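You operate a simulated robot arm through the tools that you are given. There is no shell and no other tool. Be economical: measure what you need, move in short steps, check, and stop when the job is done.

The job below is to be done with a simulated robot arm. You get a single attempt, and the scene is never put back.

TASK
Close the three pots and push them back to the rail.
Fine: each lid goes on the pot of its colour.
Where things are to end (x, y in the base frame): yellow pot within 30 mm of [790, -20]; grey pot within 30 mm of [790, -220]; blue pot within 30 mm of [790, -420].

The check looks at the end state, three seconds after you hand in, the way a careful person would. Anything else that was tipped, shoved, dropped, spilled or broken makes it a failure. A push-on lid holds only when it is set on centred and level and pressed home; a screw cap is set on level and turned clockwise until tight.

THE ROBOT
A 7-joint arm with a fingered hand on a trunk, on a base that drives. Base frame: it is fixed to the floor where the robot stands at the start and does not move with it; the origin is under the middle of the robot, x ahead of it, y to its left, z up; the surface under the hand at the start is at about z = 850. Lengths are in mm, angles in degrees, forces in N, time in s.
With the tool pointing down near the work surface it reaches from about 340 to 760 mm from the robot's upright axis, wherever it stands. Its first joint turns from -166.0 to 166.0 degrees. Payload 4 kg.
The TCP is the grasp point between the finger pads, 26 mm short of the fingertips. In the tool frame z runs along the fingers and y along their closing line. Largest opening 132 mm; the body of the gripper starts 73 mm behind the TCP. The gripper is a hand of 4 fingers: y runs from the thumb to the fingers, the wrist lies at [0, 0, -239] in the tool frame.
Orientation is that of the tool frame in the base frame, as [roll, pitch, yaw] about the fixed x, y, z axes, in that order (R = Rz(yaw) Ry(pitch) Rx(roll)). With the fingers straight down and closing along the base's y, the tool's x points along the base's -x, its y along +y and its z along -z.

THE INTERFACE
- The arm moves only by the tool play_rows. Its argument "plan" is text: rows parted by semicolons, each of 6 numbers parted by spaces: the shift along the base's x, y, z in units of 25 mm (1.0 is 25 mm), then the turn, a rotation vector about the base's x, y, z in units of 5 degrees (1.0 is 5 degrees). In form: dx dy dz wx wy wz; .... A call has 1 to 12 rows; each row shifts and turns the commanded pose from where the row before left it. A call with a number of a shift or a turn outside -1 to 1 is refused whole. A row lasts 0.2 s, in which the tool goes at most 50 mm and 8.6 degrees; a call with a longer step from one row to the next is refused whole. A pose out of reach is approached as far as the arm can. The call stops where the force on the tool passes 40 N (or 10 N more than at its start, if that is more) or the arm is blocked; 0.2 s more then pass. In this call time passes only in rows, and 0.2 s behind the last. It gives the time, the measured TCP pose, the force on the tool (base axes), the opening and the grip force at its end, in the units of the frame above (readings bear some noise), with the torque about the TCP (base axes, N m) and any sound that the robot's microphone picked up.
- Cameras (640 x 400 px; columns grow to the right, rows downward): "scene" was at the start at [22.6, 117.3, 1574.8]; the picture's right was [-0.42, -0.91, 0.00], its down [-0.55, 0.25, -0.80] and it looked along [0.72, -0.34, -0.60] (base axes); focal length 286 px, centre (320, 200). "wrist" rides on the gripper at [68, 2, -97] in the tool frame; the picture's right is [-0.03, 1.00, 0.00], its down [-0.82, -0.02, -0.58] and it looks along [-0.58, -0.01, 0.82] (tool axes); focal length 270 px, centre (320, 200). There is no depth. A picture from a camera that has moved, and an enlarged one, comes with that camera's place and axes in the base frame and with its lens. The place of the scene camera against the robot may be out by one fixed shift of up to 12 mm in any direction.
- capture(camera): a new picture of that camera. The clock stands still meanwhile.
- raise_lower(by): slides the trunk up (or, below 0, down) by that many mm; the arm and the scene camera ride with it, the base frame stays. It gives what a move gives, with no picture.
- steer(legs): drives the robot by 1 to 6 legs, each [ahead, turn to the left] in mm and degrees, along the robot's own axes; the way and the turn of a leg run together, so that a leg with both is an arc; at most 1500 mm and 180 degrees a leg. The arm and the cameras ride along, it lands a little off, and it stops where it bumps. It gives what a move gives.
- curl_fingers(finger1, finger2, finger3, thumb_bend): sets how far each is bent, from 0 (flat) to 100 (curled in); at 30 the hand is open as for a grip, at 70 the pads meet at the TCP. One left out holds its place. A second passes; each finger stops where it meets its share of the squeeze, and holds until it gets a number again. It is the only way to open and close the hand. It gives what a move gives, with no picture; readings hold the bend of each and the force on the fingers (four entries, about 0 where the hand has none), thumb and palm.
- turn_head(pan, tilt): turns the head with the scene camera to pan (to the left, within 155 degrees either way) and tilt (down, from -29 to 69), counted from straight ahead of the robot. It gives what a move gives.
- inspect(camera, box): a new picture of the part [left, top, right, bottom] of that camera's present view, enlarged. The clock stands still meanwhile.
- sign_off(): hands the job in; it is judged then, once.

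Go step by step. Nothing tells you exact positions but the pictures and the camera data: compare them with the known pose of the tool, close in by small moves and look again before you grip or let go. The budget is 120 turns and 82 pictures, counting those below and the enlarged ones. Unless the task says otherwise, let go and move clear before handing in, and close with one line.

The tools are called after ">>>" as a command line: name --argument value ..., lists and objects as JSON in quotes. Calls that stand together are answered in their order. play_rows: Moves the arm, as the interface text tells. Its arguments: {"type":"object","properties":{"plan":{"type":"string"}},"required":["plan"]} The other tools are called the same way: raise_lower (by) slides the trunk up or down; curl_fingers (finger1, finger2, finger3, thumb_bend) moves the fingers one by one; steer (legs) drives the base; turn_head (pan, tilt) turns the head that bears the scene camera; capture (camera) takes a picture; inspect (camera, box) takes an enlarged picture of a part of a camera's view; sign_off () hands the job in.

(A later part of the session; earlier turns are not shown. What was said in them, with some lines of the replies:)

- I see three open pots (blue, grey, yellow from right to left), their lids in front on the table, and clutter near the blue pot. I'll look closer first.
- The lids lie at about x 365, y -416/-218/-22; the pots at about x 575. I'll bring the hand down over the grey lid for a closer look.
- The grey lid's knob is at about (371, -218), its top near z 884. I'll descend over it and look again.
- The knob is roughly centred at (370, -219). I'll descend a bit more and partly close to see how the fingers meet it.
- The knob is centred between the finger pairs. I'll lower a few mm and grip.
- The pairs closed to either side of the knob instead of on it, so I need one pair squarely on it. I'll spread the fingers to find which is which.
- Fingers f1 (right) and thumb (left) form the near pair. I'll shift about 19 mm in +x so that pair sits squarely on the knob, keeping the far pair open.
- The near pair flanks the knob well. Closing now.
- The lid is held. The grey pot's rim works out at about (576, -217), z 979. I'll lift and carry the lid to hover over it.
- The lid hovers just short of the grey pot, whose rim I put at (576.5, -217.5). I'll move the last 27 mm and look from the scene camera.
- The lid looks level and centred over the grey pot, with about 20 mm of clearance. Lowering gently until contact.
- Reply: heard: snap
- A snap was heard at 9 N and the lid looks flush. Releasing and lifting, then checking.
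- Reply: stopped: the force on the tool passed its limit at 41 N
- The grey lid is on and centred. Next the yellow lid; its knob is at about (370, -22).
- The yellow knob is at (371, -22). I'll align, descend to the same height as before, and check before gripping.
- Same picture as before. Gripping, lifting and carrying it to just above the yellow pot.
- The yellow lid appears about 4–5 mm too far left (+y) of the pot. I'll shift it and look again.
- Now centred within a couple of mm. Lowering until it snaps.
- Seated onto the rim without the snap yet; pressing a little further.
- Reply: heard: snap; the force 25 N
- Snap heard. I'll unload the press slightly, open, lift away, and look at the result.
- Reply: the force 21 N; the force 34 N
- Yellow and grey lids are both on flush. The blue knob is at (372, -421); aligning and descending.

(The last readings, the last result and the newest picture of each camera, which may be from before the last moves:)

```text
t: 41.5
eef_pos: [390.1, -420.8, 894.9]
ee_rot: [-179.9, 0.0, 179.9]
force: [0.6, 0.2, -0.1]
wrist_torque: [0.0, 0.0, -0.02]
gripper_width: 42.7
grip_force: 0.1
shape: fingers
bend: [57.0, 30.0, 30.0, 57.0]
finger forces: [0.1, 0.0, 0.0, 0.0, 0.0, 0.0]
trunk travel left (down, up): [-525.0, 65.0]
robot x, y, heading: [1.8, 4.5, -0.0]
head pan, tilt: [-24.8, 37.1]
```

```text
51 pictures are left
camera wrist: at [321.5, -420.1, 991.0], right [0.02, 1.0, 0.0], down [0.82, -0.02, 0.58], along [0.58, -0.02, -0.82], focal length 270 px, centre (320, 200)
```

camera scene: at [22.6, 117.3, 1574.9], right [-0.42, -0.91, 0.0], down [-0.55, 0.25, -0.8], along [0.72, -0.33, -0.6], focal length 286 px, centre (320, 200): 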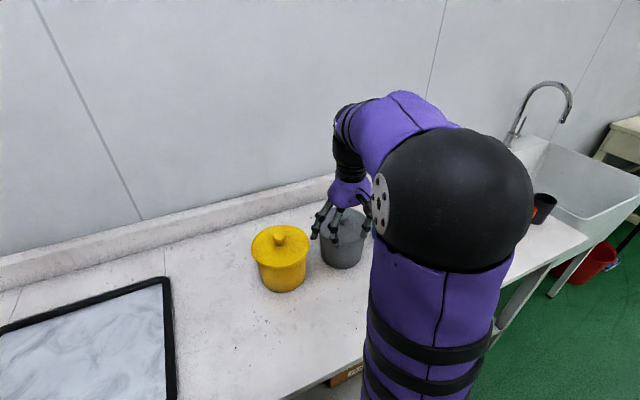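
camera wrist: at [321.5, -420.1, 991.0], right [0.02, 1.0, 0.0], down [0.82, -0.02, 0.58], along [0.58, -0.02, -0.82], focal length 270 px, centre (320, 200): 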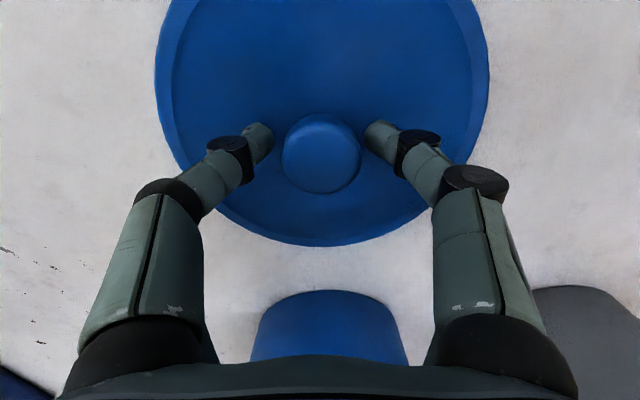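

Gripping and carrying the blue lid towards its pot.

>>> curl_fingers --finger1 75 --thumb_bend 75

>>> play_rows --plan "0 0 0.6 0 0 0;0 0 1 0 0 0;0 0 1 0 0 0;0 0 1 0 0 0;0 0 1 0 0 0;0 0 1 0 0 0;0 0 0.8 0 0 0;0.8 0 0 0 0 0;0.8 0 0 0 0 0"

>>> play_rows --plan "0.95 0 0 0 0 0;0.95 0 0 0 0 0;0.95 0 0 0 0 0;0.95 0 0 0 0 0;0.95 0 0 0 0 0;0.95 0 0 0 0 0;0.9 0 -0.2 0 0 0"

>>> capture --camera "wrist"

>>> capture --camera "scene"

```text
t: 42.5
eef_pos: [392.2, -421.3, 895.1]
ee_rot: [-180.0, 0.0, -179.9]
force: [0.5, 0.3, -0.5]
wrist_torque: [0.0, -0.03, 0.03]
gripper_width: 16.3
grip_force: 10.0
shape: fingers
bend: [69.0, 30.0, 30.0, 66.0]
finger forces: [10.5, 0.0, 0.0, 0.0, 9.5, 0.0]
trunk travel left (down, up): [-525.0, 65.0]
robot x, y, heading: [-2.1, 3.0, -0.1]
head pan, tilt: [-24.8, 37.1]
```

```text
t: 44.5
eef_pos: [431.5, -422.0, 1056.2]
ee_rot: [-179.9, -0.1, -180.0]
force: [-0.1, -0.1, -0.4]
wrist_torque: [0.02, 0.0, -0.01]
gripper_width: 15.7
grip_force: 9.6
shape: fingers
bend: [69.0, 30.0, 30.0, 66.0]
finger forces: [10.3, 0.0, 0.0, 0.1, 9.6, 0.1]
trunk travel left (down, up): [-525.0, 65.0]
robot x, y, heading: [-2.5, 0.1, -0.1]
head pan, tilt: [-24.8, 37.1]
```

```text
t: 46.1
eef_pos: [589.1, -413.9, 1046.8]
ee_rot: [-179.9, 0.0, 180.0]
force: [-0.1, -0.5, -0.4]
wrist_torque: [-0.01, 0.01, 0.01]
gripper_width: 15.6
grip_force: 9.6
shape: fingers
bend: [69.0, 30.0, 30.0, 66.0]
finger forces: [10.1, 0.0, 0.0, 0.1, 9.3, 0.0]
out of reach, approached as far as the arm can: row 7
trunk travel left (down, up): [-525.0, 65.0]
robot x, y, heading: [2.0, 2.2, -0.1]
head pan, tilt: [-24.8, 37.1]
```

```text
50 pictures are left
camera wrist: at [520.2, -411.9, 1142.6], right [0.03, 1.0, 0.0], down [0.82, -0.02, 0.58], along [0.58, -0.02, -0.82], focal length 270 px, centre (320, 200)
```

wrist: 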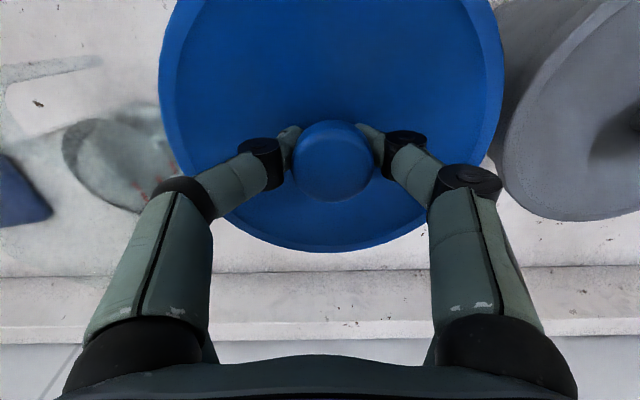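

```text
49 pictures are left
camera scene: at [22.5, 117.3, 1574.9], right [-0.42, -0.91, 0.0], down [-0.55, 0.25, -0.8], along [0.72, -0.33, -0.6], focal length 286 px, centre (320, 200)
```

scene: 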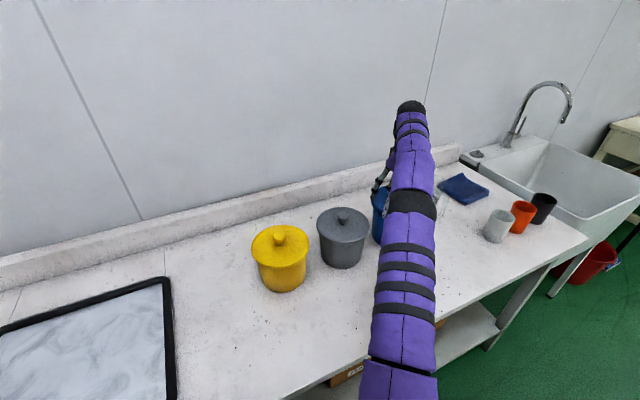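

The arm is 7 mm short of reach here at this height. Raising the trunk should extend the reach; I'll do that, then step out the remainder.

>>> raise_lower --by 62

>>> play_rows --plan "0 0 -0.8 0 0 0;0 0 -0.8 0 0 0;0.15 -0.1 -0.4 0 0 0;0.13 -0.1 -0.2 0 0 0"

>>> capture --camera "scene"

>>> capture --camera "wrist"

```text
t: 47.2
eef_pos: [589.1, -414.1, 1108.3]
ee_rot: [-179.9, 0.1, -180.0]
force: [0.0, -1.2, 0.4]
wrist_torque: [0.0, 0.0, -0.02]
gripper_width: 15.7
grip_force: 9.2
shape: fingers
bend: [69.0, 30.0, 30.0, 66.0]
finger forces: [10.2, 0.0, 0.0, 0.0, 9.2, 0.1]
trunk travel left (down, up): [-587.0, 3.0]
robot x, y, heading: [-2.7, 3.3, 0.1]
head pan, tilt: [-24.8, 37.1]
```

```text
t: 48.2
eef_pos: [596.8, -417.7, 1053.8]
ee_rot: [-179.9, 0.0, -180.0]
force: [-0.6, -1.1, -0.9]
wrist_torque: [0.01, 0.01, -0.03]
gripper_width: 15.6
grip_force: 10.0
shape: fingers
bend: [69.0, 30.0, 30.0, 66.0]
finger forces: [10.0, 0.0, 0.1, 0.0, 9.2, 0.0]
trunk travel left (down, up): [-587.0, 3.0]
robot x, y, heading: [2.8, 1.8, 0.1]
head pan, tilt: [-24.8, 37.1]
```

```text
48 pictures are left
camera scene: at [22.9, 117.2, 1636.8], right [-0.42, -0.91, 0.0], down [-0.55, 0.25, -0.8], along [0.72, -0.33, -0.6], focal length 286 px, centre (320, 200)
```

scene: 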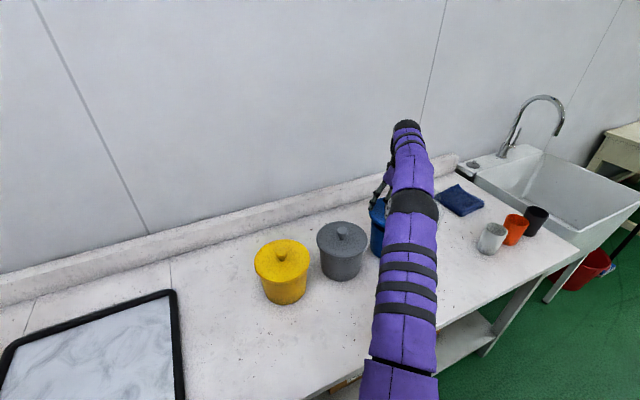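

```text
47 pictures are left
camera wrist: at [527.7, -416.1, 1149.8], right [0.02, 1.0, 0.0], down [0.82, -0.02, 0.58], along [0.58, -0.02, -0.82], focal length 270 px, centre (320, 200)
```

wrist: 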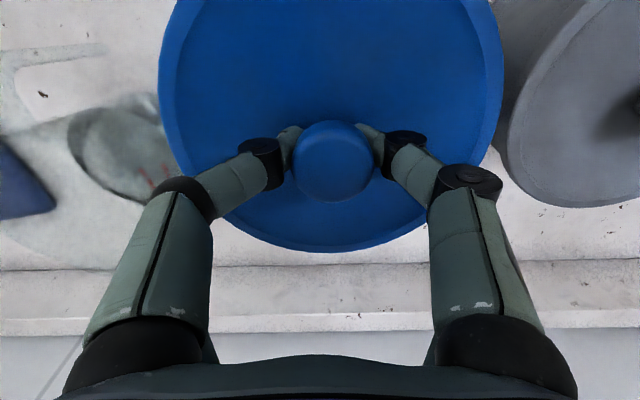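

>>> inspect --camera "scene" --box '[340, 170, 420, 280]'

```text
3.64 times, centred on (380, 225) of scene
camera zoom: at [22.9, 117.2, 1636.8], right [-0.42, -0.91, 0.0], down [-0.55, 0.25, -0.8], along [0.72, -0.33, -0.6], focal length 1041 px, centre (102, 109)
```

zoom: 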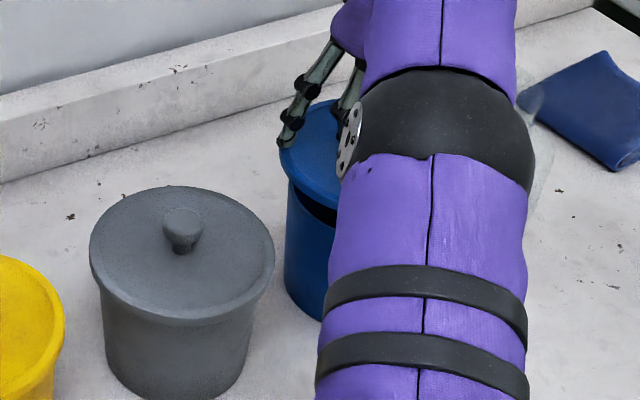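

The blue lid is about 4 mm too far left. I'll correct, lower, and recheck.

>>> play_rows --plan "-0.04 -0.15 -0.3 0 0 0;0 0 -0.3 0 0 0"

>>> inspect --camera "scene" --box '[340, 170, 420, 280]'

```text
t: 48.8
eef_pos: [596.0, -422.4, 1037.8]
ee_rot: [-179.9, 0.0, -179.9]
force: [0.2, 0.0, -0.8]
wrist_torque: [0.01, -0.02, 0.0]
gripper_width: 15.4
grip_force: 9.9
shape: fingers
bend: [69.0, 30.0, 30.0, 66.0]
finger forces: [10.1, 0.0, 0.1, 0.0, 9.2, 0.0]
trunk travel left (down, up): [-587.0, 3.0]
robot x, y, heading: [-0.1, -0.5, -0.0]
head pan, tilt: [-24.8, 37.1]
```

```text
3.64 times, centred on (380, 225) of scene
camera zoom: at [22.9, 117.1, 1636.8], right [-0.42, -0.91, 0.0], down [-0.55, 0.25, -0.8], along [0.72, -0.33, -0.6], focal length 1041 px, centre (102, 109)
```

zoom: 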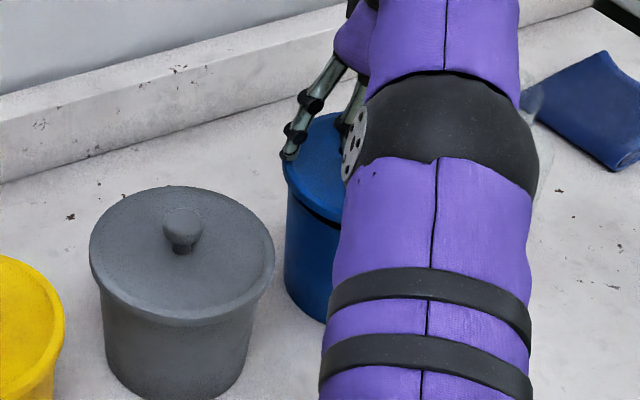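

Overhang matches expectation now. Lowering until the snap.

>>> play_rows --plan "0 0 -0.3 0 0 0;0 0 -0.2 0 0 0;0 0 -0.1 0 0 0;0 0 -0.1 0 0 0;0 0 -0.08 0 0 0;0 0 -0.08 0 0 0;0 0 -0.08 0 0 0"

>>> inspect --camera "scene" --box '[340, 170, 420, 280]'

```text
t: 50.4
eef_pos: [596.9, -422.6, 1015.9]
ee_rot: [-179.9, 0.1, -179.9]
force: [0.3, 0.6, -1.3]
wrist_torque: [0.01, 0.01, -0.01]
gripper_width: 15.5
grip_force: 10.0
shape: fingers
bend: [69.0, 30.0, 30.0, 66.0]
finger forces: [10.9, 0.0, 0.0, 0.0, 9.4, 0.0]
trunk travel left (down, up): [-587.0, 3.0]
robot x, y, heading: [-0.8, 2.7, -0.2]
head pan, tilt: [-24.8, 37.1]
```

```text
3.64 times, centred on (380, 225) of scene
camera zoom: at [22.9, 117.2, 1636.8], right [-0.42, -0.91, 0.0], down [-0.55, 0.25, -0.8], along [0.72, -0.33, -0.6], focal length 1041 px, centre (102, 109)
```

zoom: 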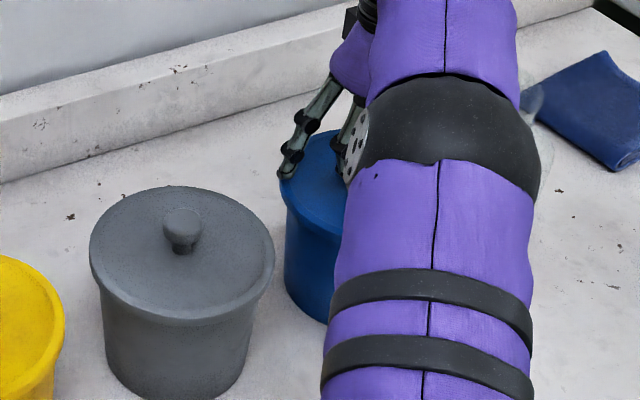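

>>> play_rows --plan "0 0 -0.08 0 0 0;0 0 -0.08 0 0 0;0 0 -0.04 0 0 0"

```text
t: 51.2
eef_pos: [595.2, -422.5, 1013.5]
ee_rot: [-179.6, 0.1, -180.0]
force: [-2.6, -2.6, 19.0]
wrist_torque: [0.31, 0.39, 0.05]
gripper_width: 14.7
grip_force: 17.1
shape: fingers
bend: [71.0, 30.0, 30.0, 65.0]
finger forces: [20.7, 0.1, 0.0, 0.0, 14.1, 0.1]
trunk travel left (down, up): [-587.0, 3.0]
robot x, y, heading: [1.1, -1.4, -0.2]
head pan, tilt: [-24.8, 37.1]
heard: snap
```

Snap. Unloading, then opening.

>>> play_rows --plan "0 0 0.12 0 0 0;0 0 0.12 0 0 0"

>>> curl_fingers --finger1 54 --thumb_bend 54

```text
t: 51.8
eef_pos: [596.1, -421.1, 1013.7]
ee_rot: [-179.9, -0.2, -179.9]
force: [-0.1, -1.7, 2.2]
wrist_torque: [0.01, -0.02, 0.04]
gripper_width: 14.3
grip_force: 12.1
shape: fingers
bend: [71.0, 30.0, 30.0, 66.0]
finger forces: [14.7, 0.0, 0.0, 0.0, 9.4, 0.0]
trunk travel left (down, up): [-587.0, 3.0]
robot x, y, heading: [0.4, 0.8, -0.0]
head pan, tilt: [-24.8, 37.1]
```

```text
t: 52.8
eef_pos: [595.9, -422.3, 1017.9]
ee_rot: [-179.8, 0.1, -180.0]
force: [3.3, 0.3, 16.9]
wrist_torque: [0.14, 0.22, -0.06]
gripper_width: 42.7
grip_force: 7.8
shape: fingers
bend: [59.0, 30.0, 30.0, 56.0]
finger forces: [10.3, 0.1, 0.0, 0.0, 6.0, 0.0]
trunk travel left (down, up): [-587.0, 3.0]
robot x, y, heading: [2.3, -1.3, -0.1]
head pan, tilt: [-24.8, 37.1]
```

All three lids have snapped on. Next I'll lift clear, back off, and turn the hand 90° so that fingers 1 and 2, nearly flat, face the rail and can push the pots low down.

>>> play_rows --plan "0 0 0.5 0 0 0;0 0 1 0 0 0;0 0 1 0 0 0;-0.3 0 1 0 0 0;-1 0.2 0.5 0 0 0;-1 0.3 0 0 0 0;-1 0.5 0 0 0 0;-1 0.5 0 0 0 0;-1 0.5 0 0 0 0"

>>> capture --camera "wrist"

>>> play_rows --plan "-0.3 0.5 0 0 0 -1;-0.3 0.5 0 0 0 -1;-0.3 0.5 0 0 0 -1;-0.3 0.5 0 0 0 -1;-0.3 0.5 0 0 0 -1;-0.3 0.5 0 0 0 -1;0 0.5 0 0 0 -1;0 0.5 0 0 0 -1;0 0.5 0 0 0 -1"

>>> play_rows --plan "0 0 0 0 0 -1;0 0 0 0 0 -1;0 0 0 0 0 -1;0 0 0 0 0 -1;0 0 0 0 0 -1;0 0 0 0 0 -1;0 0 0 0 0 -1;0 0 0 0 0 -1;0 0 0 0 0 -1"

>>> curl_fingers --finger1 15 --finger2 15 --finger3 60 --thumb_bend 60

>>> capture --camera "scene"

>>> capture --camera "wrist"

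```text
t: 54.8
eef_pos: [462.0, -373.4, 1115.8]
ee_rot: [-179.9, 0.0, -180.0]
force: [0.6, 0.7, -0.7]
wrist_torque: [-0.02, 0.03, -0.01]
gripper_width: 51.7
grip_force: 0.2
shape: fingers
bend: [54.0, 30.0, 30.0, 54.0]
finger forces: [0.0, 0.0, 0.0, 0.0, 0.1, 0.0]
trunk travel left (down, up): [-587.0, 3.0]
robot x, y, heading: [2.5, 0.1, 0.1]
head pan, tilt: [-24.8, 37.1]
```

```text
43 pictures are left
camera wrist: at [392.4, -371.4, 1211.8], right [0.03, 1.0, 0.0], down [0.82, -0.02, 0.58], along [0.58, -0.02, -0.82], focal length 270 px, centre (320, 200)
```

wrist: 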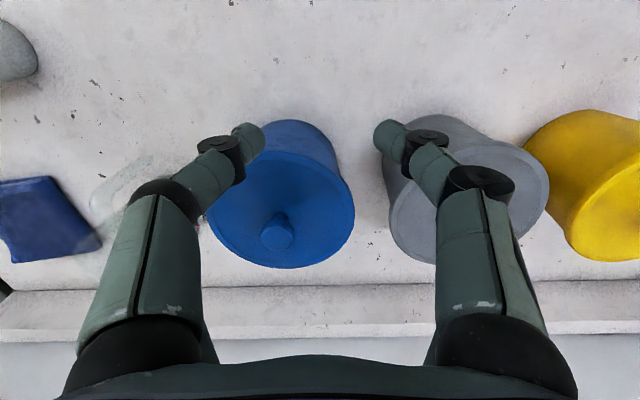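

```text
t: 56.8
eef_pos: [419.9, -258.2, 1116.3]
ee_rot: [-179.9, 0.1, 135.0]
force: [0.0, -0.4, -1.5]
wrist_torque: [0.03, 0.0, -0.01]
gripper_width: 51.9
grip_force: 0.0
shape: fingers
bend: [54.0, 30.0, 30.0, 54.0]
finger forces: [0.1, 0.0, 0.0, 0.0, 0.1, 0.0]
trunk travel left (down, up): [-587.0, 3.0]
robot x, y, heading: [-0.1, 0.3, 0.2]
head pan, tilt: [-24.8, 37.1]
```

```text
t: 58.8
eef_pos: [418.6, -259.2, 1116.2]
ee_rot: [-179.9, 0.0, 89.9]
force: [-0.8, -0.2, -0.3]
wrist_torque: [0.0, -0.02, 0.01]
gripper_width: 51.8
grip_force: 0.2
shape: fingers
bend: [54.0, 30.0, 30.0, 54.0]
finger forces: [0.0, 0.1, 0.0, 0.0, 0.0, 0.1]
trunk travel left (down, up): [-587.0, 3.0]
robot x, y, heading: [-1.0, 0.4, 0.1]
head pan, tilt: [-24.8, 37.1]
```

```text
t: 59.8
eef_pos: [419.4, -258.5, 1117.2]
ee_rot: [-179.9, 0.0, 90.1]
force: [-0.1, -0.9, 0.3]
wrist_torque: [0.01, 0.01, -0.01]
gripper_width: 98.9
grip_force: 0.0
shape: fingers
bend: [15.0, 15.0, 60.0, 60.0]
finger forces: [0.0, 0.0, 0.1, 0.1, 0.0, 0.0]
trunk travel left (down, up): [-587.0, 3.0]
robot x, y, heading: [-3.5, 1.1, 0.1]
head pan, tilt: [-24.8, 37.1]
```

```text
42 pictures are left
camera scene: at [22.7, 117.3, 1636.8], right [-0.42, -0.91, 0.0], down [-0.55, 0.25, -0.8], along [0.72, -0.33, -0.6], focal length 286 px, centre (320, 200)
```

scene: 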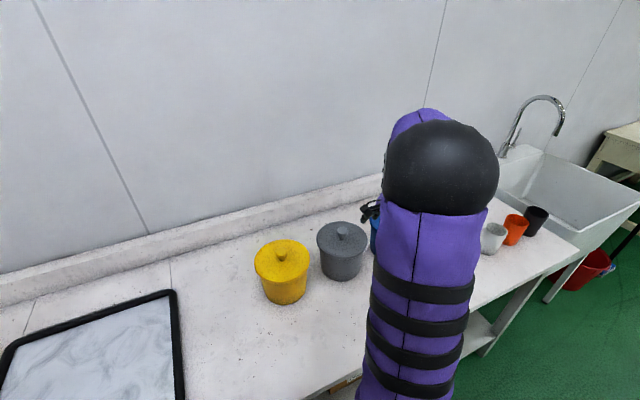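

```text
41 pictures are left
camera wrist: at [419.2, -191.3, 1212.2], right [1.0, -0.02, 0.0], down [-0.02, -0.82, 0.58], along [-0.02, -0.58, -0.82], focal length 270 px, centre (320, 200)
```

wrist: 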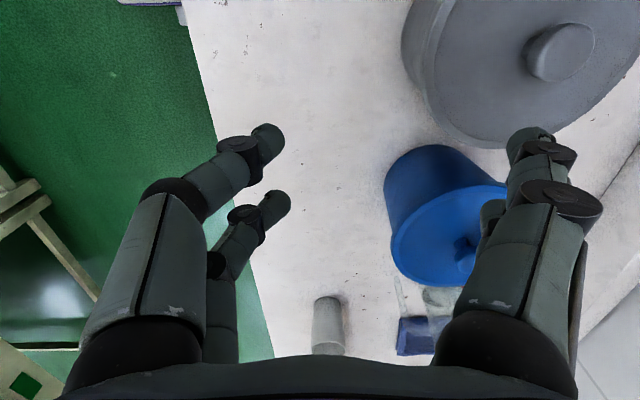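

The hand is turned. I'll drop it in front of the grey pot with the finger backs facing it.

>>> play_rows --plan "-0.85 0.8 0 0 0 0;-0.85 0.78 -0.2 0 0 0;0 0 -0.95 0 0 0;0 0 -0.95 0 0 0;0 0 -0.95 0 0 0;0 0 -0.95 0 0 0;0 0 -0.95 0 0 0;0 0 -0.95 0 0 0;0 0 -0.95 0 0 0;0 0 -0.95 0 0 0;0 0 -0.9 0 0 0"

>>> capture --camera "wrist"

>>> capture --camera "scene"

```text
t: 62.2
eef_pos: [376.9, -221.4, 899.5]
ee_rot: [-179.9, 0.0, 90.0]
force: [0.2, 0.4, -0.1]
wrist_torque: [-0.03, -0.01, 0.01]
gripper_width: 98.9
grip_force: 0.0
shape: fingers
bend: [15.0, 15.0, 60.0, 60.0]
finger forces: [0.0, 0.0, 0.1, 0.0, 0.0, 0.0]
trunk travel left (down, up): [-587.0, 3.0]
robot x, y, heading: [0.3, -3.0, -0.4]
head pan, tilt: [-24.8, 37.1]
```

```text
40 pictures are left
camera wrist: at [377.1, -152.9, 995.9], right [1.0, -0.02, 0.0], down [-0.02, -0.82, 0.58], along [-0.02, -0.58, -0.82], focal length 270 px, centre (320, 200)
```

wrist: 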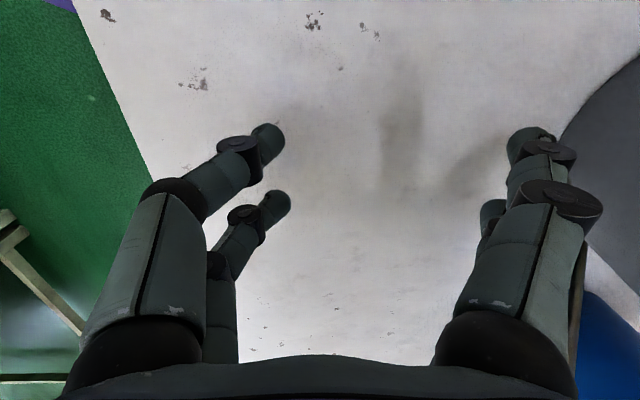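

```text
39 pictures are left
camera scene: at [22.9, 117.2, 1636.9], right [-0.42, -0.91, 0.0], down [-0.55, 0.25, -0.8], along [0.72, -0.33, -0.6], focal length 286 px, centre (320, 200)
```

scene: 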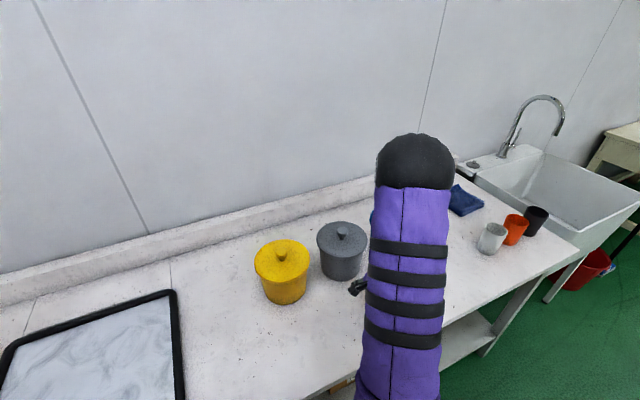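

The fingertips are the outermost part and point at the pot's lower body. I'll push straight ahead about 180 mm, then look.

>>> play_rows --plan "0.4 0.06 0 0 0 0;0.4 0 0 0 0 0;0.4 0 0 0 0 0;0.5 0 0 0 0 0;0.6 0 0 0 0 0;0.6 0 0 0 0 0"

>>> capture --camera "wrist"

>>> capture --camera "scene"

```text
t: 63.6
eef_pos: [449.4, -218.6, 897.5]
ee_rot: [-179.8, 0.0, 90.0]
force: [-1.0, -0.2, -0.7]
wrist_torque: [0.01, 0.0, 0.0]
gripper_width: 98.4
grip_force: 0.4
shape: fingers
bend: [16.0, 16.0, 60.0, 60.0]
finger forces: [0.1, 0.1, 0.1, 0.0, 0.0, 0.0]
trunk travel left (down, up): [-587.0, 3.0]
robot x, y, heading: [0.5, -0.9, -0.1]
head pan, tilt: [-24.8, 37.1]
```

```text
38 pictures are left
camera wrist: at [450.0, -150.6, 993.6], right [1.0, -0.03, 0.0], down [-0.02, -0.82, 0.58], along [-0.02, -0.58, -0.82], focal length 270 px, centre (320, 200)
```

wrist: 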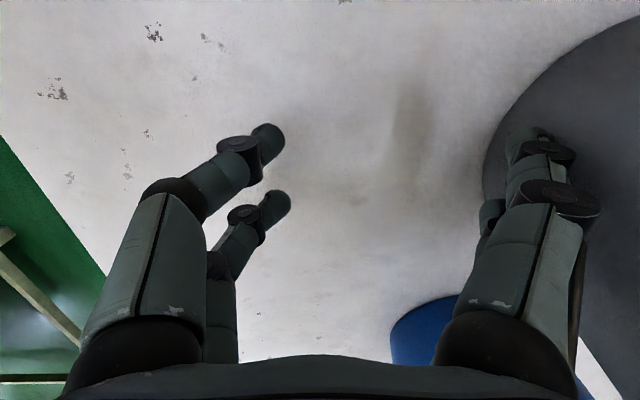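

```text
37 pictures are left
camera scene: at [22.9, 117.3, 1636.8], right [-0.42, -0.91, 0.0], down [-0.55, 0.25, -0.8], along [0.72, -0.33, -0.6], focal length 286 px, centre (320, 200)
```

scene: 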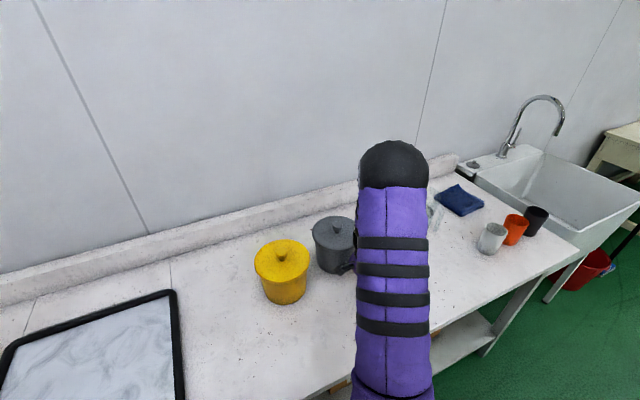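

Pushing works without force and the pot slides upright. Continuing another 120 mm.

>>> play_rows --plan "0.6 -0.01 0 0 0 0;0.6 -0.01 0 0 0 0;0.6 0 0 0 0 0;0.6 0 0 0 0 0;0.6 0 0 0 0 0;0.6 0 0 0 0 0;0.6 0 0 0 0 0;0.5 0 0 0 0 0;0.3 0 0 0 0 0"

>>> capture --camera "scene"

>>> capture --camera "wrist"

```text
t: 65.6
eef_pos: [573.5, -218.9, 898.5]
ee_rot: [-179.9, 0.1, 89.9]
force: [-0.9, -0.4, -0.5]
wrist_torque: [-0.01, 0.03, 0.03]
gripper_width: 98.1
grip_force: 0.1
shape: fingers
bend: [16.0, 16.0, 60.0, 60.0]
finger forces: [0.3, 0.3, 0.0, 0.0, 0.1, 0.0]
trunk travel left (down, up): [-587.0, 3.0]
robot x, y, heading: [1.1, -1.7, 0.0]
head pan, tilt: [-24.8, 37.1]
```

```text
36 pictures are left
camera scene: at [22.7, 117.3, 1636.8], right [-0.42, -0.91, 0.0], down [-0.55, 0.25, -0.8], along [0.72, -0.33, -0.6], focal length 286 px, centre (320, 200)
```

scene: 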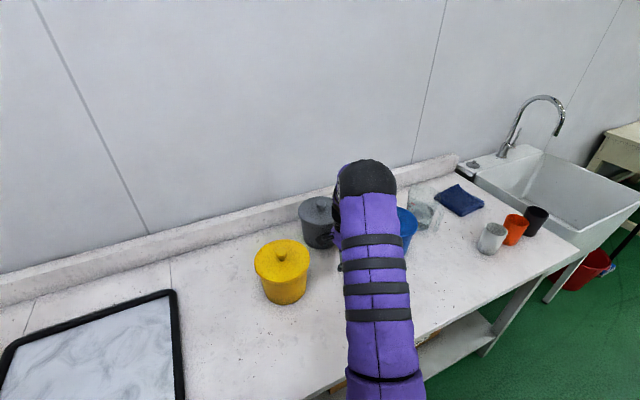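

```text
35 pictures are left
camera wrist: at [573.8, -150.7, 994.5], right [1.0, -0.02, 0.0], down [-0.02, -0.82, 0.58], along [-0.02, -0.58, -0.82], focal length 270 px, centre (320, 200)
```

wrist: 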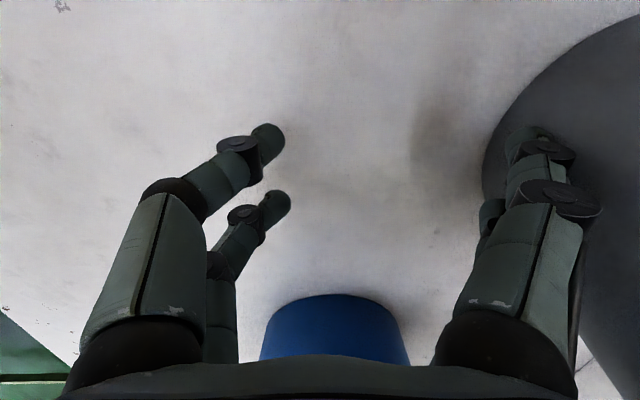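

>>> inspect --camera "scene" --box '[230, 180, 350, 310]'

```text
3.08 times, centred on (290, 245) of scene
camera zoom: at [22.7, 117.3, 1636.8], right [-0.42, -0.91, 0.0], down [-0.55, 0.25, -0.8], along [0.72, -0.33, -0.6], focal length 881 px, centre (412, 62)
```

zoom: 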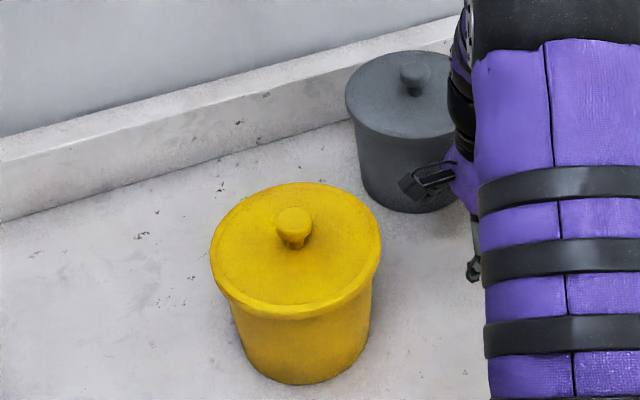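

The grey pot is at about (735, -222). I'll push it a further 45 mm.

>>> play_rows --plan "0.5 0 0 0 0 0;0.5 0 0 0 0 0;0.4 0 0 0 0 0;0.3 0 0 0 0 0;0.2 0 0 0 0 0"

>>> inspect --camera "scene" --box '[230, 180, 350, 310]'

```text
t: 66.8
eef_pos: [621.5, -219.0, 898.1]
ee_rot: [-179.9, 0.0, 90.0]
force: [-0.1, 0.5, -0.3]
wrist_torque: [-0.02, 0.03, 0.0]
gripper_width: 97.9
grip_force: 0.4
shape: fingers
bend: [16.0, 16.0, 60.0, 60.0]
finger forces: [0.3, 0.3, 0.0, 0.0, 0.1, 0.1]
trunk travel left (down, up): [-587.0, 3.0]
robot x, y, heading: [0.6, 2.1, -0.1]
head pan, tilt: [-24.8, 37.1]
```

```text
3.08 times, centred on (290, 245) of scene
camera zoom: at [22.8, 117.3, 1636.8], right [-0.42, -0.91, 0.0], down [-0.55, 0.25, -0.8], along [0.72, -0.33, -0.6], focal length 881 px, centre (412, 62)
```

zoom: 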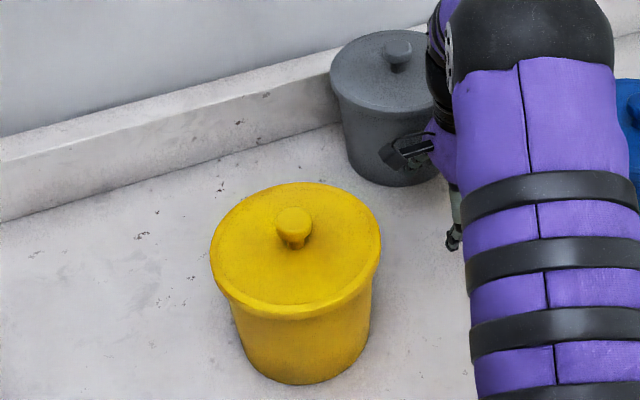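

Grey is at about (784, -223), inside tolerance. Backing straight out and moving over to the yellow pot.

>>> play_rows --plan "-0.7 0 0 0 0 0;-1 0 0 0 0 0;-1 0 0 0 0 0;-1 0 0 0 0 0;-1 0 0 0 0 0;-1 0 0 0 0 0;-1 0 0 0 0 0;-1 0 0 0 0 0;-1 0 0 0 0 0;-1 0 0 0 0 0;-0.5 0 0 0 0 0"

>>> play_rows --plan "0 1 0 0 0 0;0 1 0 0 0 0;0 1 0 0 0 0;0 1 0 0 0 0;0 1 0 0 0 0;0 1 0 0 0 0;0 1 0 0 0 0;0 0.9 0 0 0 0"

>>> capture --camera "scene"

>>> capture --camera "wrist"

```text
t: 69.2
eef_pos: [366.5, -218.7, 898.3]
ee_rot: [-179.9, 0.0, 90.2]
force: [0.4, 0.3, 0.7]
wrist_torque: [-0.01, -0.04, 0.02]
gripper_width: 98.8
grip_force: 0.1
shape: fingers
bend: [15.0, 15.0, 60.0, 60.0]
finger forces: [0.0, 0.0, 0.0, 0.0, 0.1, 0.0]
trunk travel left (down, up): [-587.0, 3.0]
robot x, y, heading: [2.0, 1.3, 0.0]
head pan, tilt: [-24.8, 37.1]
```

```text
t: 71.0
eef_pos: [366.2, -20.4, 899.0]
ee_rot: [180.0, 0.0, 90.0]
force: [-0.6, 0.5, -0.3]
wrist_torque: [-0.01, 0.0, 0.01]
gripper_width: 98.7
grip_force: 0.1
shape: fingers
bend: [15.0, 15.0, 60.0, 60.0]
finger forces: [0.1, 0.0, 0.0, 0.0, 0.1, 0.1]
trunk travel left (down, up): [-587.0, 3.0]
robot x, y, heading: [-4.4, 3.7, -0.1]
head pan, tilt: [-24.8, 37.1]
```

```text
32 pictures are left
camera scene: at [22.7, 117.6, 1636.8], right [-0.42, -0.91, 0.0], down [-0.55, 0.25, -0.8], along [0.72, -0.34, -0.6], focal length 286 px, centre (320, 200)
```

scene: 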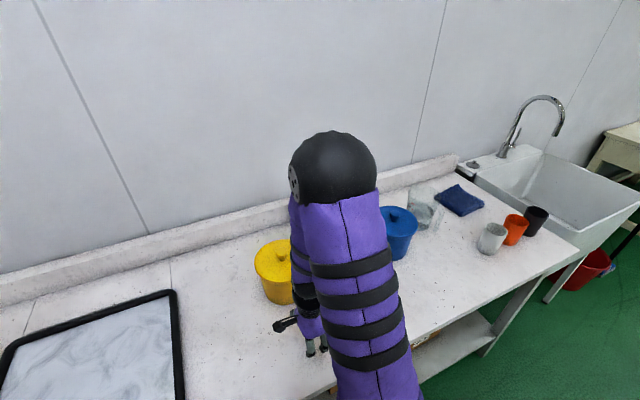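

```text
31 pictures are left
camera wrist: at [367.1, 47.8, 994.3], right [1.0, -0.02, 0.0], down [-0.02, -0.82, 0.58], along [-0.02, -0.58, -0.82], focal length 270 px, centre (320, 200)
```

wrist: 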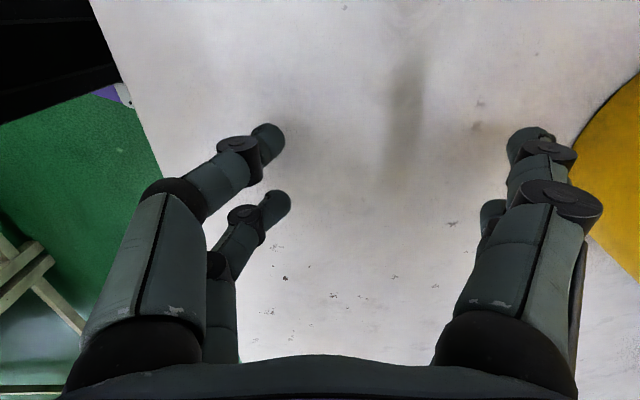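

In front of the yellow pot. Pushing in two stages.

>>> play_rows --plan "0.5 0 0 0 0 0;0.5 0 0 0 0 0;0.4 0 0 0 0 0;0.5 0 0 0 0 0;0.6 0 0 0 0 0;0.6 0 0 0 0 0;0.6 0 0 0 0 0;0.6 0 0 0 0 0;0.6 0 0 0 0 0;0.5 0 0 0 0 0;0.3 0 0 0 0 0"

>>> capture --camera "wrist"

>>> capture --camera "scene"

```text
t: 73.4
eef_pos: [509.2, -23.1, 899.3]
ee_rot: [-180.0, 0.0, 90.0]
force: [0.0, 0.1, 0.0]
wrist_torque: [0.0, 0.02, 0.01]
gripper_width: 98.0
grip_force: 0.1
shape: fingers
bend: [16.0, 15.0, 60.0, 60.0]
finger forces: [0.3, 0.1, 0.0, 0.0, 0.1, 0.0]
trunk travel left (down, up): [-587.0, 3.0]
robot x, y, heading: [-3.9, 0.8, -0.0]
head pan, tilt: [-24.8, 37.1]
```

```text
30 pictures are left
camera wrist: at [509.0, 45.8, 994.8], right [1.0, -0.02, 0.0], down [-0.02, -0.82, 0.58], along [-0.02, -0.58, -0.82], focal length 270 px, centre (320, 200)
```

wrist: 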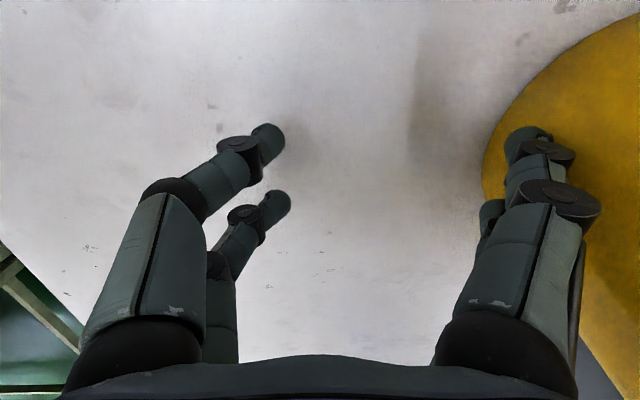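

```text
29 pictures are left
camera scene: at [22.7, 117.4, 1636.8], right [-0.42, -0.91, 0.0], down [-0.55, 0.25, -0.8], along [0.72, -0.33, -0.6], focal length 286 px, centre (320, 200)
```

scene: 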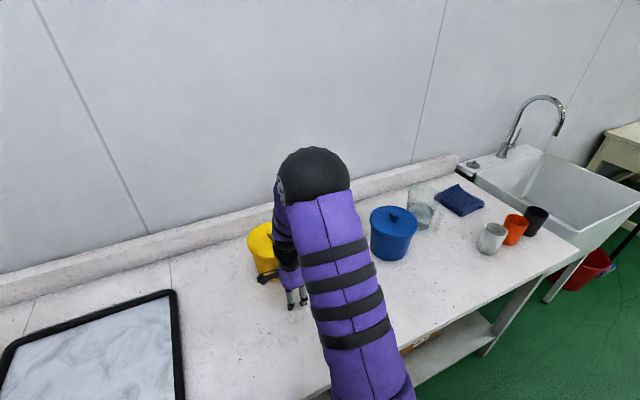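

>>> play_rows --plan "0.6 0 0 0 0 0;0.6 0 0 0 0 0;0.6 0 0 0 0 0;0.6 0 0 0 0 0;0.6 0 0 0 0 0;0.6 0 0 0 0 0;0.5 0 0 0 0 0;0.3 0 0 0 0 0;0.2 0 0 0 0 0"

>>> inspect --camera "scene" --box '[200, 180, 320, 310]'

>>> capture --camera "wrist"

```text
t: 75.4
eef_pos: [623.2, -22.0, 897.7]
ee_rot: [-179.8, 0.0, 90.0]
force: [0.3, -0.1, -1.4]
wrist_torque: [-0.02, 0.03, 0.01]
gripper_width: 98.0
grip_force: 0.6
shape: fingers
bend: [16.0, 16.0, 60.0, 60.0]
finger forces: [0.3, 0.3, 0.0, 0.0, 0.0, 0.0]
trunk travel left (down, up): [-587.0, 3.0]
robot x, y, heading: [-0.5, -4.0, 0.0]
head pan, tilt: [-24.8, 37.1]
```

```text
3.08 times, centred on (260, 245) of scene
camera zoom: at [22.8, 117.4, 1636.8], right [-0.42, -0.91, 0.0], down [-0.55, 0.25, -0.8], along [0.72, -0.33, -0.6], focal length 881 px, centre (505, 62)
```

zoom: 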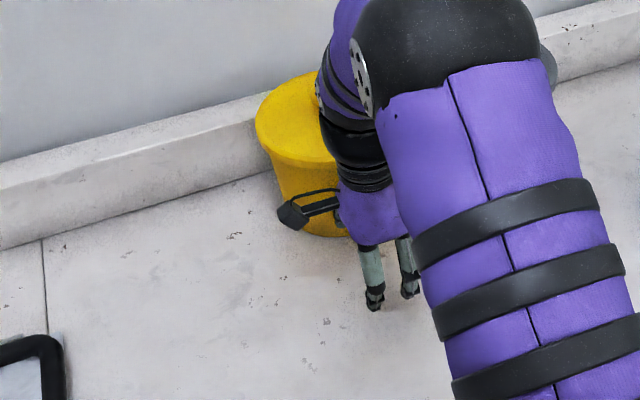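

```text
27 pictures are left
camera wrist: at [624.7, 46.4, 993.6], right [1.0, -0.02, 0.0], down [-0.02, -0.82, 0.58], along [-0.02, -0.58, -0.82], focal length 270 px, centre (320, 200)
```

wrist: 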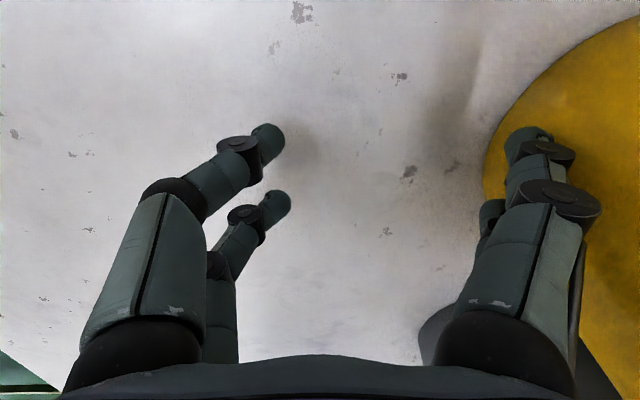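

The yellow pot is at the rail, at about (783, -22). Backing out and moving across to the blue pot.

>>> play_rows --plan "-0.7 0 0 0 0 0;-1 0 0 0 0 0;-1 0 0 0 0 0;-1 0 0 0 0 0;-1 0 0 0 0 0;-1 0 0 0 0 0;-1 0 0 0 0 0;-1 0 0 0 0 0;-1 0 0 0 0 0;-1 0 0 0 0 0;-0.5 0 0 0 0 0"

>>> play_rows --plan "0 -1 0 0 0 0;0 -1 0 0 0 0;0 -1 0 0 0 0;0 -1 0 0 0 0;0 -1 0 0 0 0;0 -1 0 0 0 0;0 -1 0 0 0 0;0 -1 0 0 0 0;0 -1 0 0 0 0"

>>> play_rows --plan "0 -1 0 0 0 0;0 -1 0 0 0 0;0 -1 0 0 0 0;0 -1 0 0 0 0;0 -1 0 0 0 0;0 -1 0 0 0 0;0 -0.8 0 0 0 0"

>>> inspect --camera "scene" --box '[220, 160, 460, 320]'

>>> capture --camera "wrist"

```text
t: 77.8
eef_pos: [368.3, -20.3, 898.1]
ee_rot: [-179.9, 0.0, 90.0]
force: [-0.8, -0.8, -1.1]
wrist_torque: [-0.01, -0.03, -0.01]
gripper_width: 98.7
grip_force: 0.0
shape: fingers
bend: [15.0, 15.0, 60.0, 60.0]
finger forces: [0.1, 0.0, 0.0, 0.1, 0.0, 0.0]
trunk travel left (down, up): [-587.0, 3.0]
robot x, y, heading: [1.8, -0.6, -0.1]
head pan, tilt: [-24.8, 37.1]
```

```text
t: 79.8
eef_pos: [369.2, -246.8, 898.7]
ee_rot: [-180.0, 0.1, 90.1]
force: [-0.1, 0.5, 0.6]
wrist_torque: [-0.01, 0.0, -0.01]
gripper_width: 98.6
grip_force: 0.1
shape: fingers
bend: [15.0, 15.0, 60.0, 60.0]
finger forces: [0.1, 0.1, 0.0, 0.0, 0.1, 0.0]
trunk travel left (down, up): [-587.0, 3.0]
robot x, y, heading: [0.1, -0.6, -0.0]
head pan, tilt: [-24.8, 37.1]
```

```text
t: 81.4
eef_pos: [369.4, -417.1, 898.4]
ee_rot: [-179.9, 0.0, 90.2]
force: [-0.6, -0.5, 0.6]
wrist_torque: [0.0, 0.02, 0.0]
gripper_width: 98.8
grip_force: 0.0
shape: fingers
bend: [15.0, 15.0, 60.0, 60.0]
finger forces: [0.0, 0.1, 0.0, 0.0, 0.1, 0.0]
trunk travel left (down, up): [-587.0, 3.0]
robot x, y, heading: [-2.7, 0.3, 0.1]
head pan, tilt: [-24.8, 37.1]
```

```text
2.50 times, centred on (340, 240) of scene
camera zoom: at [22.8, 117.1, 1636.9], right [-0.42, -0.91, 0.0], down [-0.55, 0.25, -0.8], along [0.72, -0.33, -0.6], focal length 716 px, centre (270, 100)
```

zoom: 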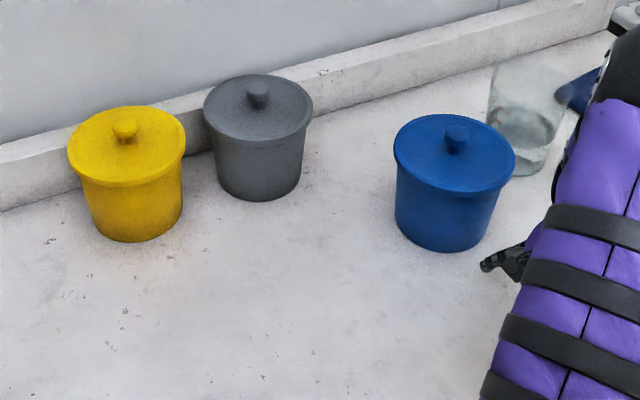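

```text
25 pictures are left
camera wrist: at [369.1, -349.1, 994.0], right [1.0, -0.02, 0.0], down [-0.02, -0.82, 0.58], along [-0.02, -0.58, -0.82], focal length 270 px, centre (320, 200)
```

wrist: 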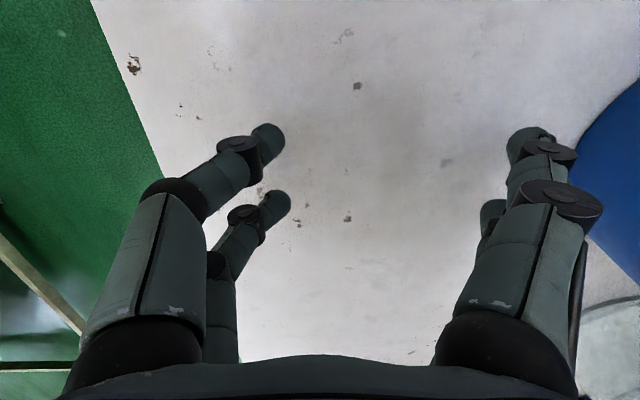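

Yellow and grey stand at the rail with lids on. Blue is next, with the glass well to its right. Pushing in stages.

>>> play_rows --plan "0.5 0 0 0 0 0;0.5 0 0 0 0 0;0.4 0 0 0 0 0;0.5 0 0 0 0 0;0.6 0 0 0 0 0;0.6 0 0 0 0 0;0.6 0 0 0 0 0;0.6 0 0 0 0 0;0.6 0 0 0 0 0;0.5 0 0 0 0 0;0.3 0 0 0 0 0"

>>> capture --camera "wrist"

>>> inspect --camera "scene" --box '[220, 160, 460, 320]'

```text
t: 83.8
eef_pos: [511.0, -416.4, 898.4]
ee_rot: [-180.0, 0.1, 90.0]
force: [-0.4, 0.2, 0.5]
wrist_torque: [0.01, 0.02, -0.01]
gripper_width: 99.0
grip_force: 0.2
shape: fingers
bend: [15.0, 16.0, 60.0, 60.0]
finger forces: [0.1, 0.3, 0.0, 0.0, 0.1, 0.0]
trunk travel left (down, up): [-587.0, 3.0]
robot x, y, heading: [1.6, 2.7, 0.0]
head pan, tilt: [-24.8, 37.1]
```

```text
24 pictures are left
camera wrist: at [511.5, -348.4, 993.4], right [1.0, -0.02, 0.0], down [-0.02, -0.82, 0.58], along [-0.02, -0.58, -0.82], focal length 270 px, centre (320, 200)
```

wrist: 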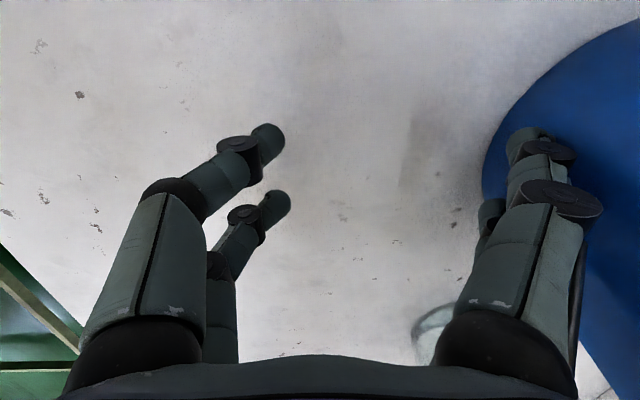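

```text
2.50 times, centred on (340, 240) of scene
camera zoom: at [22.7, 117.2, 1636.8], right [-0.42, -0.91, 0.0], down [-0.55, 0.25, -0.8], along [0.72, -0.33, -0.6], focal length 716 px, centre (270, 100)
```

zoom: 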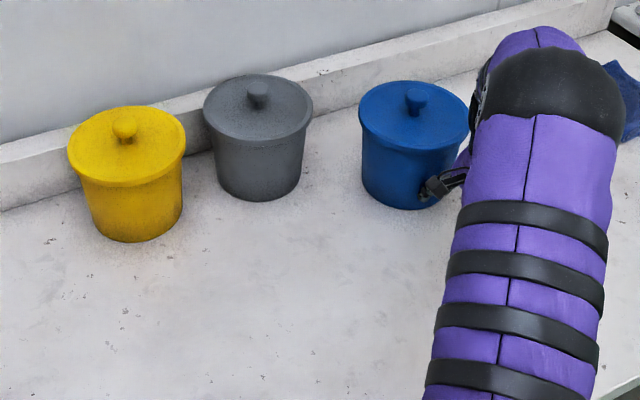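

Going well. Pushing the remaining 110 mm, slowing near the end.

>>> play_rows --plan "0.6 0 0 0 0 0;0.6 0 0 0 0 0;0.6 0 0 0 0 0;0.6 0 0 0 0 0;0.5 0 0 0 0 0;0.4 0 0 0 0 0;0.4 0 0 0 0 0;0.4 0 0 0 0 0;0.3 0 0 0 0 0"

>>> capture --camera "wrist"

>>> inspect --camera "scene" --box '[220, 160, 460, 320]'

```text
t: 85.8
eef_pos: [621.2, -417.1, 898.7]
ee_rot: [-179.8, -0.1, 90.0]
force: [0.2, 0.1, 0.4]
wrist_torque: [0.01, 0.04, 0.01]
gripper_width: 98.6
grip_force: 0.4
shape: fingers
bend: [16.0, 16.0, 60.0, 60.0]
finger forces: [0.1, 0.2, 0.0, 0.1, 0.0, 0.1]
trunk travel left (down, up): [-587.0, 3.0]
robot x, y, heading: [1.1, 1.3, -0.2]
head pan, tilt: [-24.8, 37.1]
```

```text
22 pictures are left
camera wrist: at [621.9, -348.9, 994.2], right [1.0, -0.02, 0.0], down [-0.02, -0.82, 0.58], along [-0.02, -0.58, -0.82], focal length 270 px, centre (320, 200)
```

wrist: 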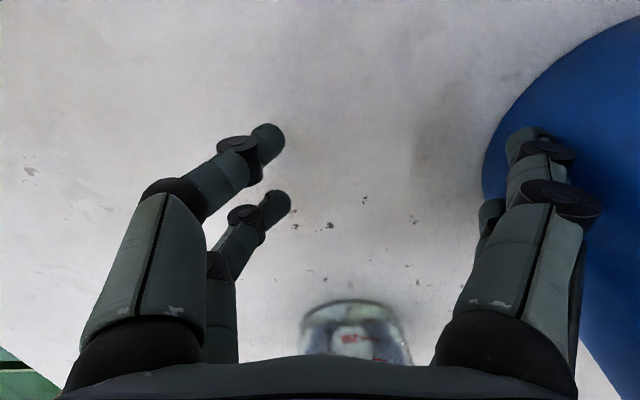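

```text
2.50 times, centred on (340, 240) of scene
camera zoom: at [22.8, 117.2, 1636.8], right [-0.42, -0.91, 0.0], down [-0.55, 0.25, -0.8], along [0.72, -0.33, -0.6], focal length 716 px, centre (270, 100)
```

zoom: 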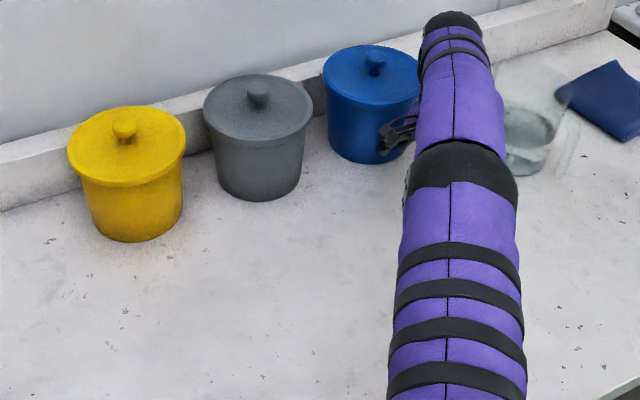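

All three line up at the rail. Backing straight out, raising clear, and taking a last look.

>>> play_rows --plan "-0.7 0 0 0 0 0;-1 0 0 0 0 0;-1 0 0 0 0 0;-1 0 0 0 0 0;-1 0 0 0 0 0;-1 0 0 0 0 0;-1 0 0 0 0 0;-1 0 0 0 0 0;-1 0 0 0 0 0"

>>> play_rows --plan "0 0 1 0 0 0;0 0 1 0 0 0;0 0 1 0 0 0;0 0 1 0 0 0;0 0 1 0 0 0;0 0 1 0 0 0;0 0 1 0 0 0;0 0 1 0 0 0"

>>> capture --camera "scene"

>>> inspect --camera "scene" --box '[220, 150, 440, 290]'

```text
t: 87.8
eef_pos: [403.3, -416.2, 897.9]
ee_rot: [-180.0, 0.0, 90.0]
force: [0.3, -0.8, 0.9]
wrist_torque: [0.01, 0.0, 0.01]
gripper_width: 98.9
grip_force: 0.1
shape: fingers
bend: [15.0, 15.0, 60.0, 60.0]
finger forces: [0.1, 0.0, 0.0, 0.0, 0.0, 0.1]
trunk travel left (down, up): [-587.0, 3.0]
robot x, y, heading: [2.3, -1.4, -0.3]
head pan, tilt: [-24.8, 37.1]
```

```text
t: 89.6
eef_pos: [404.1, -417.0, 1100.0]
ee_rot: [-179.9, -0.1, 90.1]
force: [-0.8, 0.7, -0.5]
wrist_torque: [-0.03, -0.02, 0.02]
gripper_width: 98.8
grip_force: 0.0
shape: fingers
bend: [15.0, 15.0, 60.0, 60.0]
finger forces: [0.0, 0.0, 0.0, 0.0, 0.0, 0.1]
trunk travel left (down, up): [-587.0, 3.0]
robot x, y, heading: [-2.5, 2.4, -0.1]
head pan, tilt: [-24.8, 37.1]
```

```text
20 pictures are left
camera scene: at [22.6, 117.4, 1636.8], right [-0.42, -0.91, 0.0], down [-0.55, 0.25, -0.8], along [0.72, -0.34, -0.6], focal length 286 px, centre (320, 200)
```

scene: 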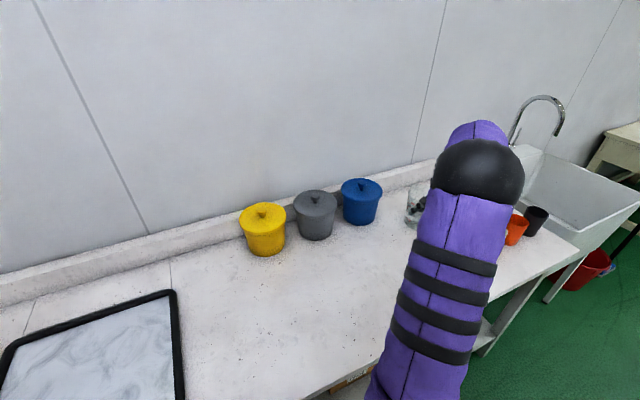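

```text
2.86 times, centred on (330, 220) of scene
camera zoom: at [22.6, 117.4, 1636.8], right [-0.42, -0.91, 0.0], down [-0.55, 0.25, -0.8], along [0.72, -0.34, -0.6], focal length 818 px, centre (291, 143)
```

zoom: 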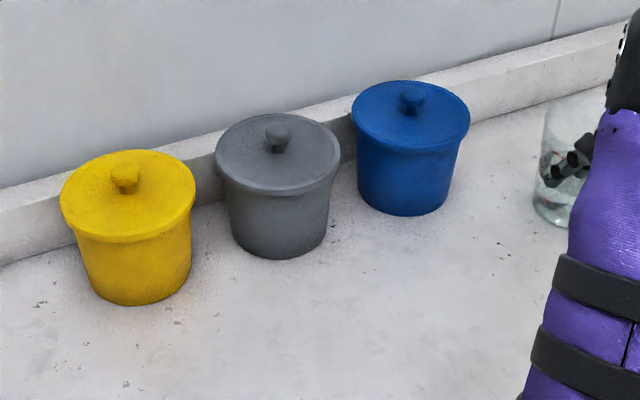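

All three pots look closed and level at about x 780, y -20, -219 and -417, and nothing else appears to have moved. The hand is clear, so I'm handing in.

>>> sign_off

```text
The job is handed in.
```

All three pots have the lid of their own colour snapped on and stand at the rail, each within about 15 mm of its target by my estimate from the pictures; the hand is clear and nothing else was touched that I could see.
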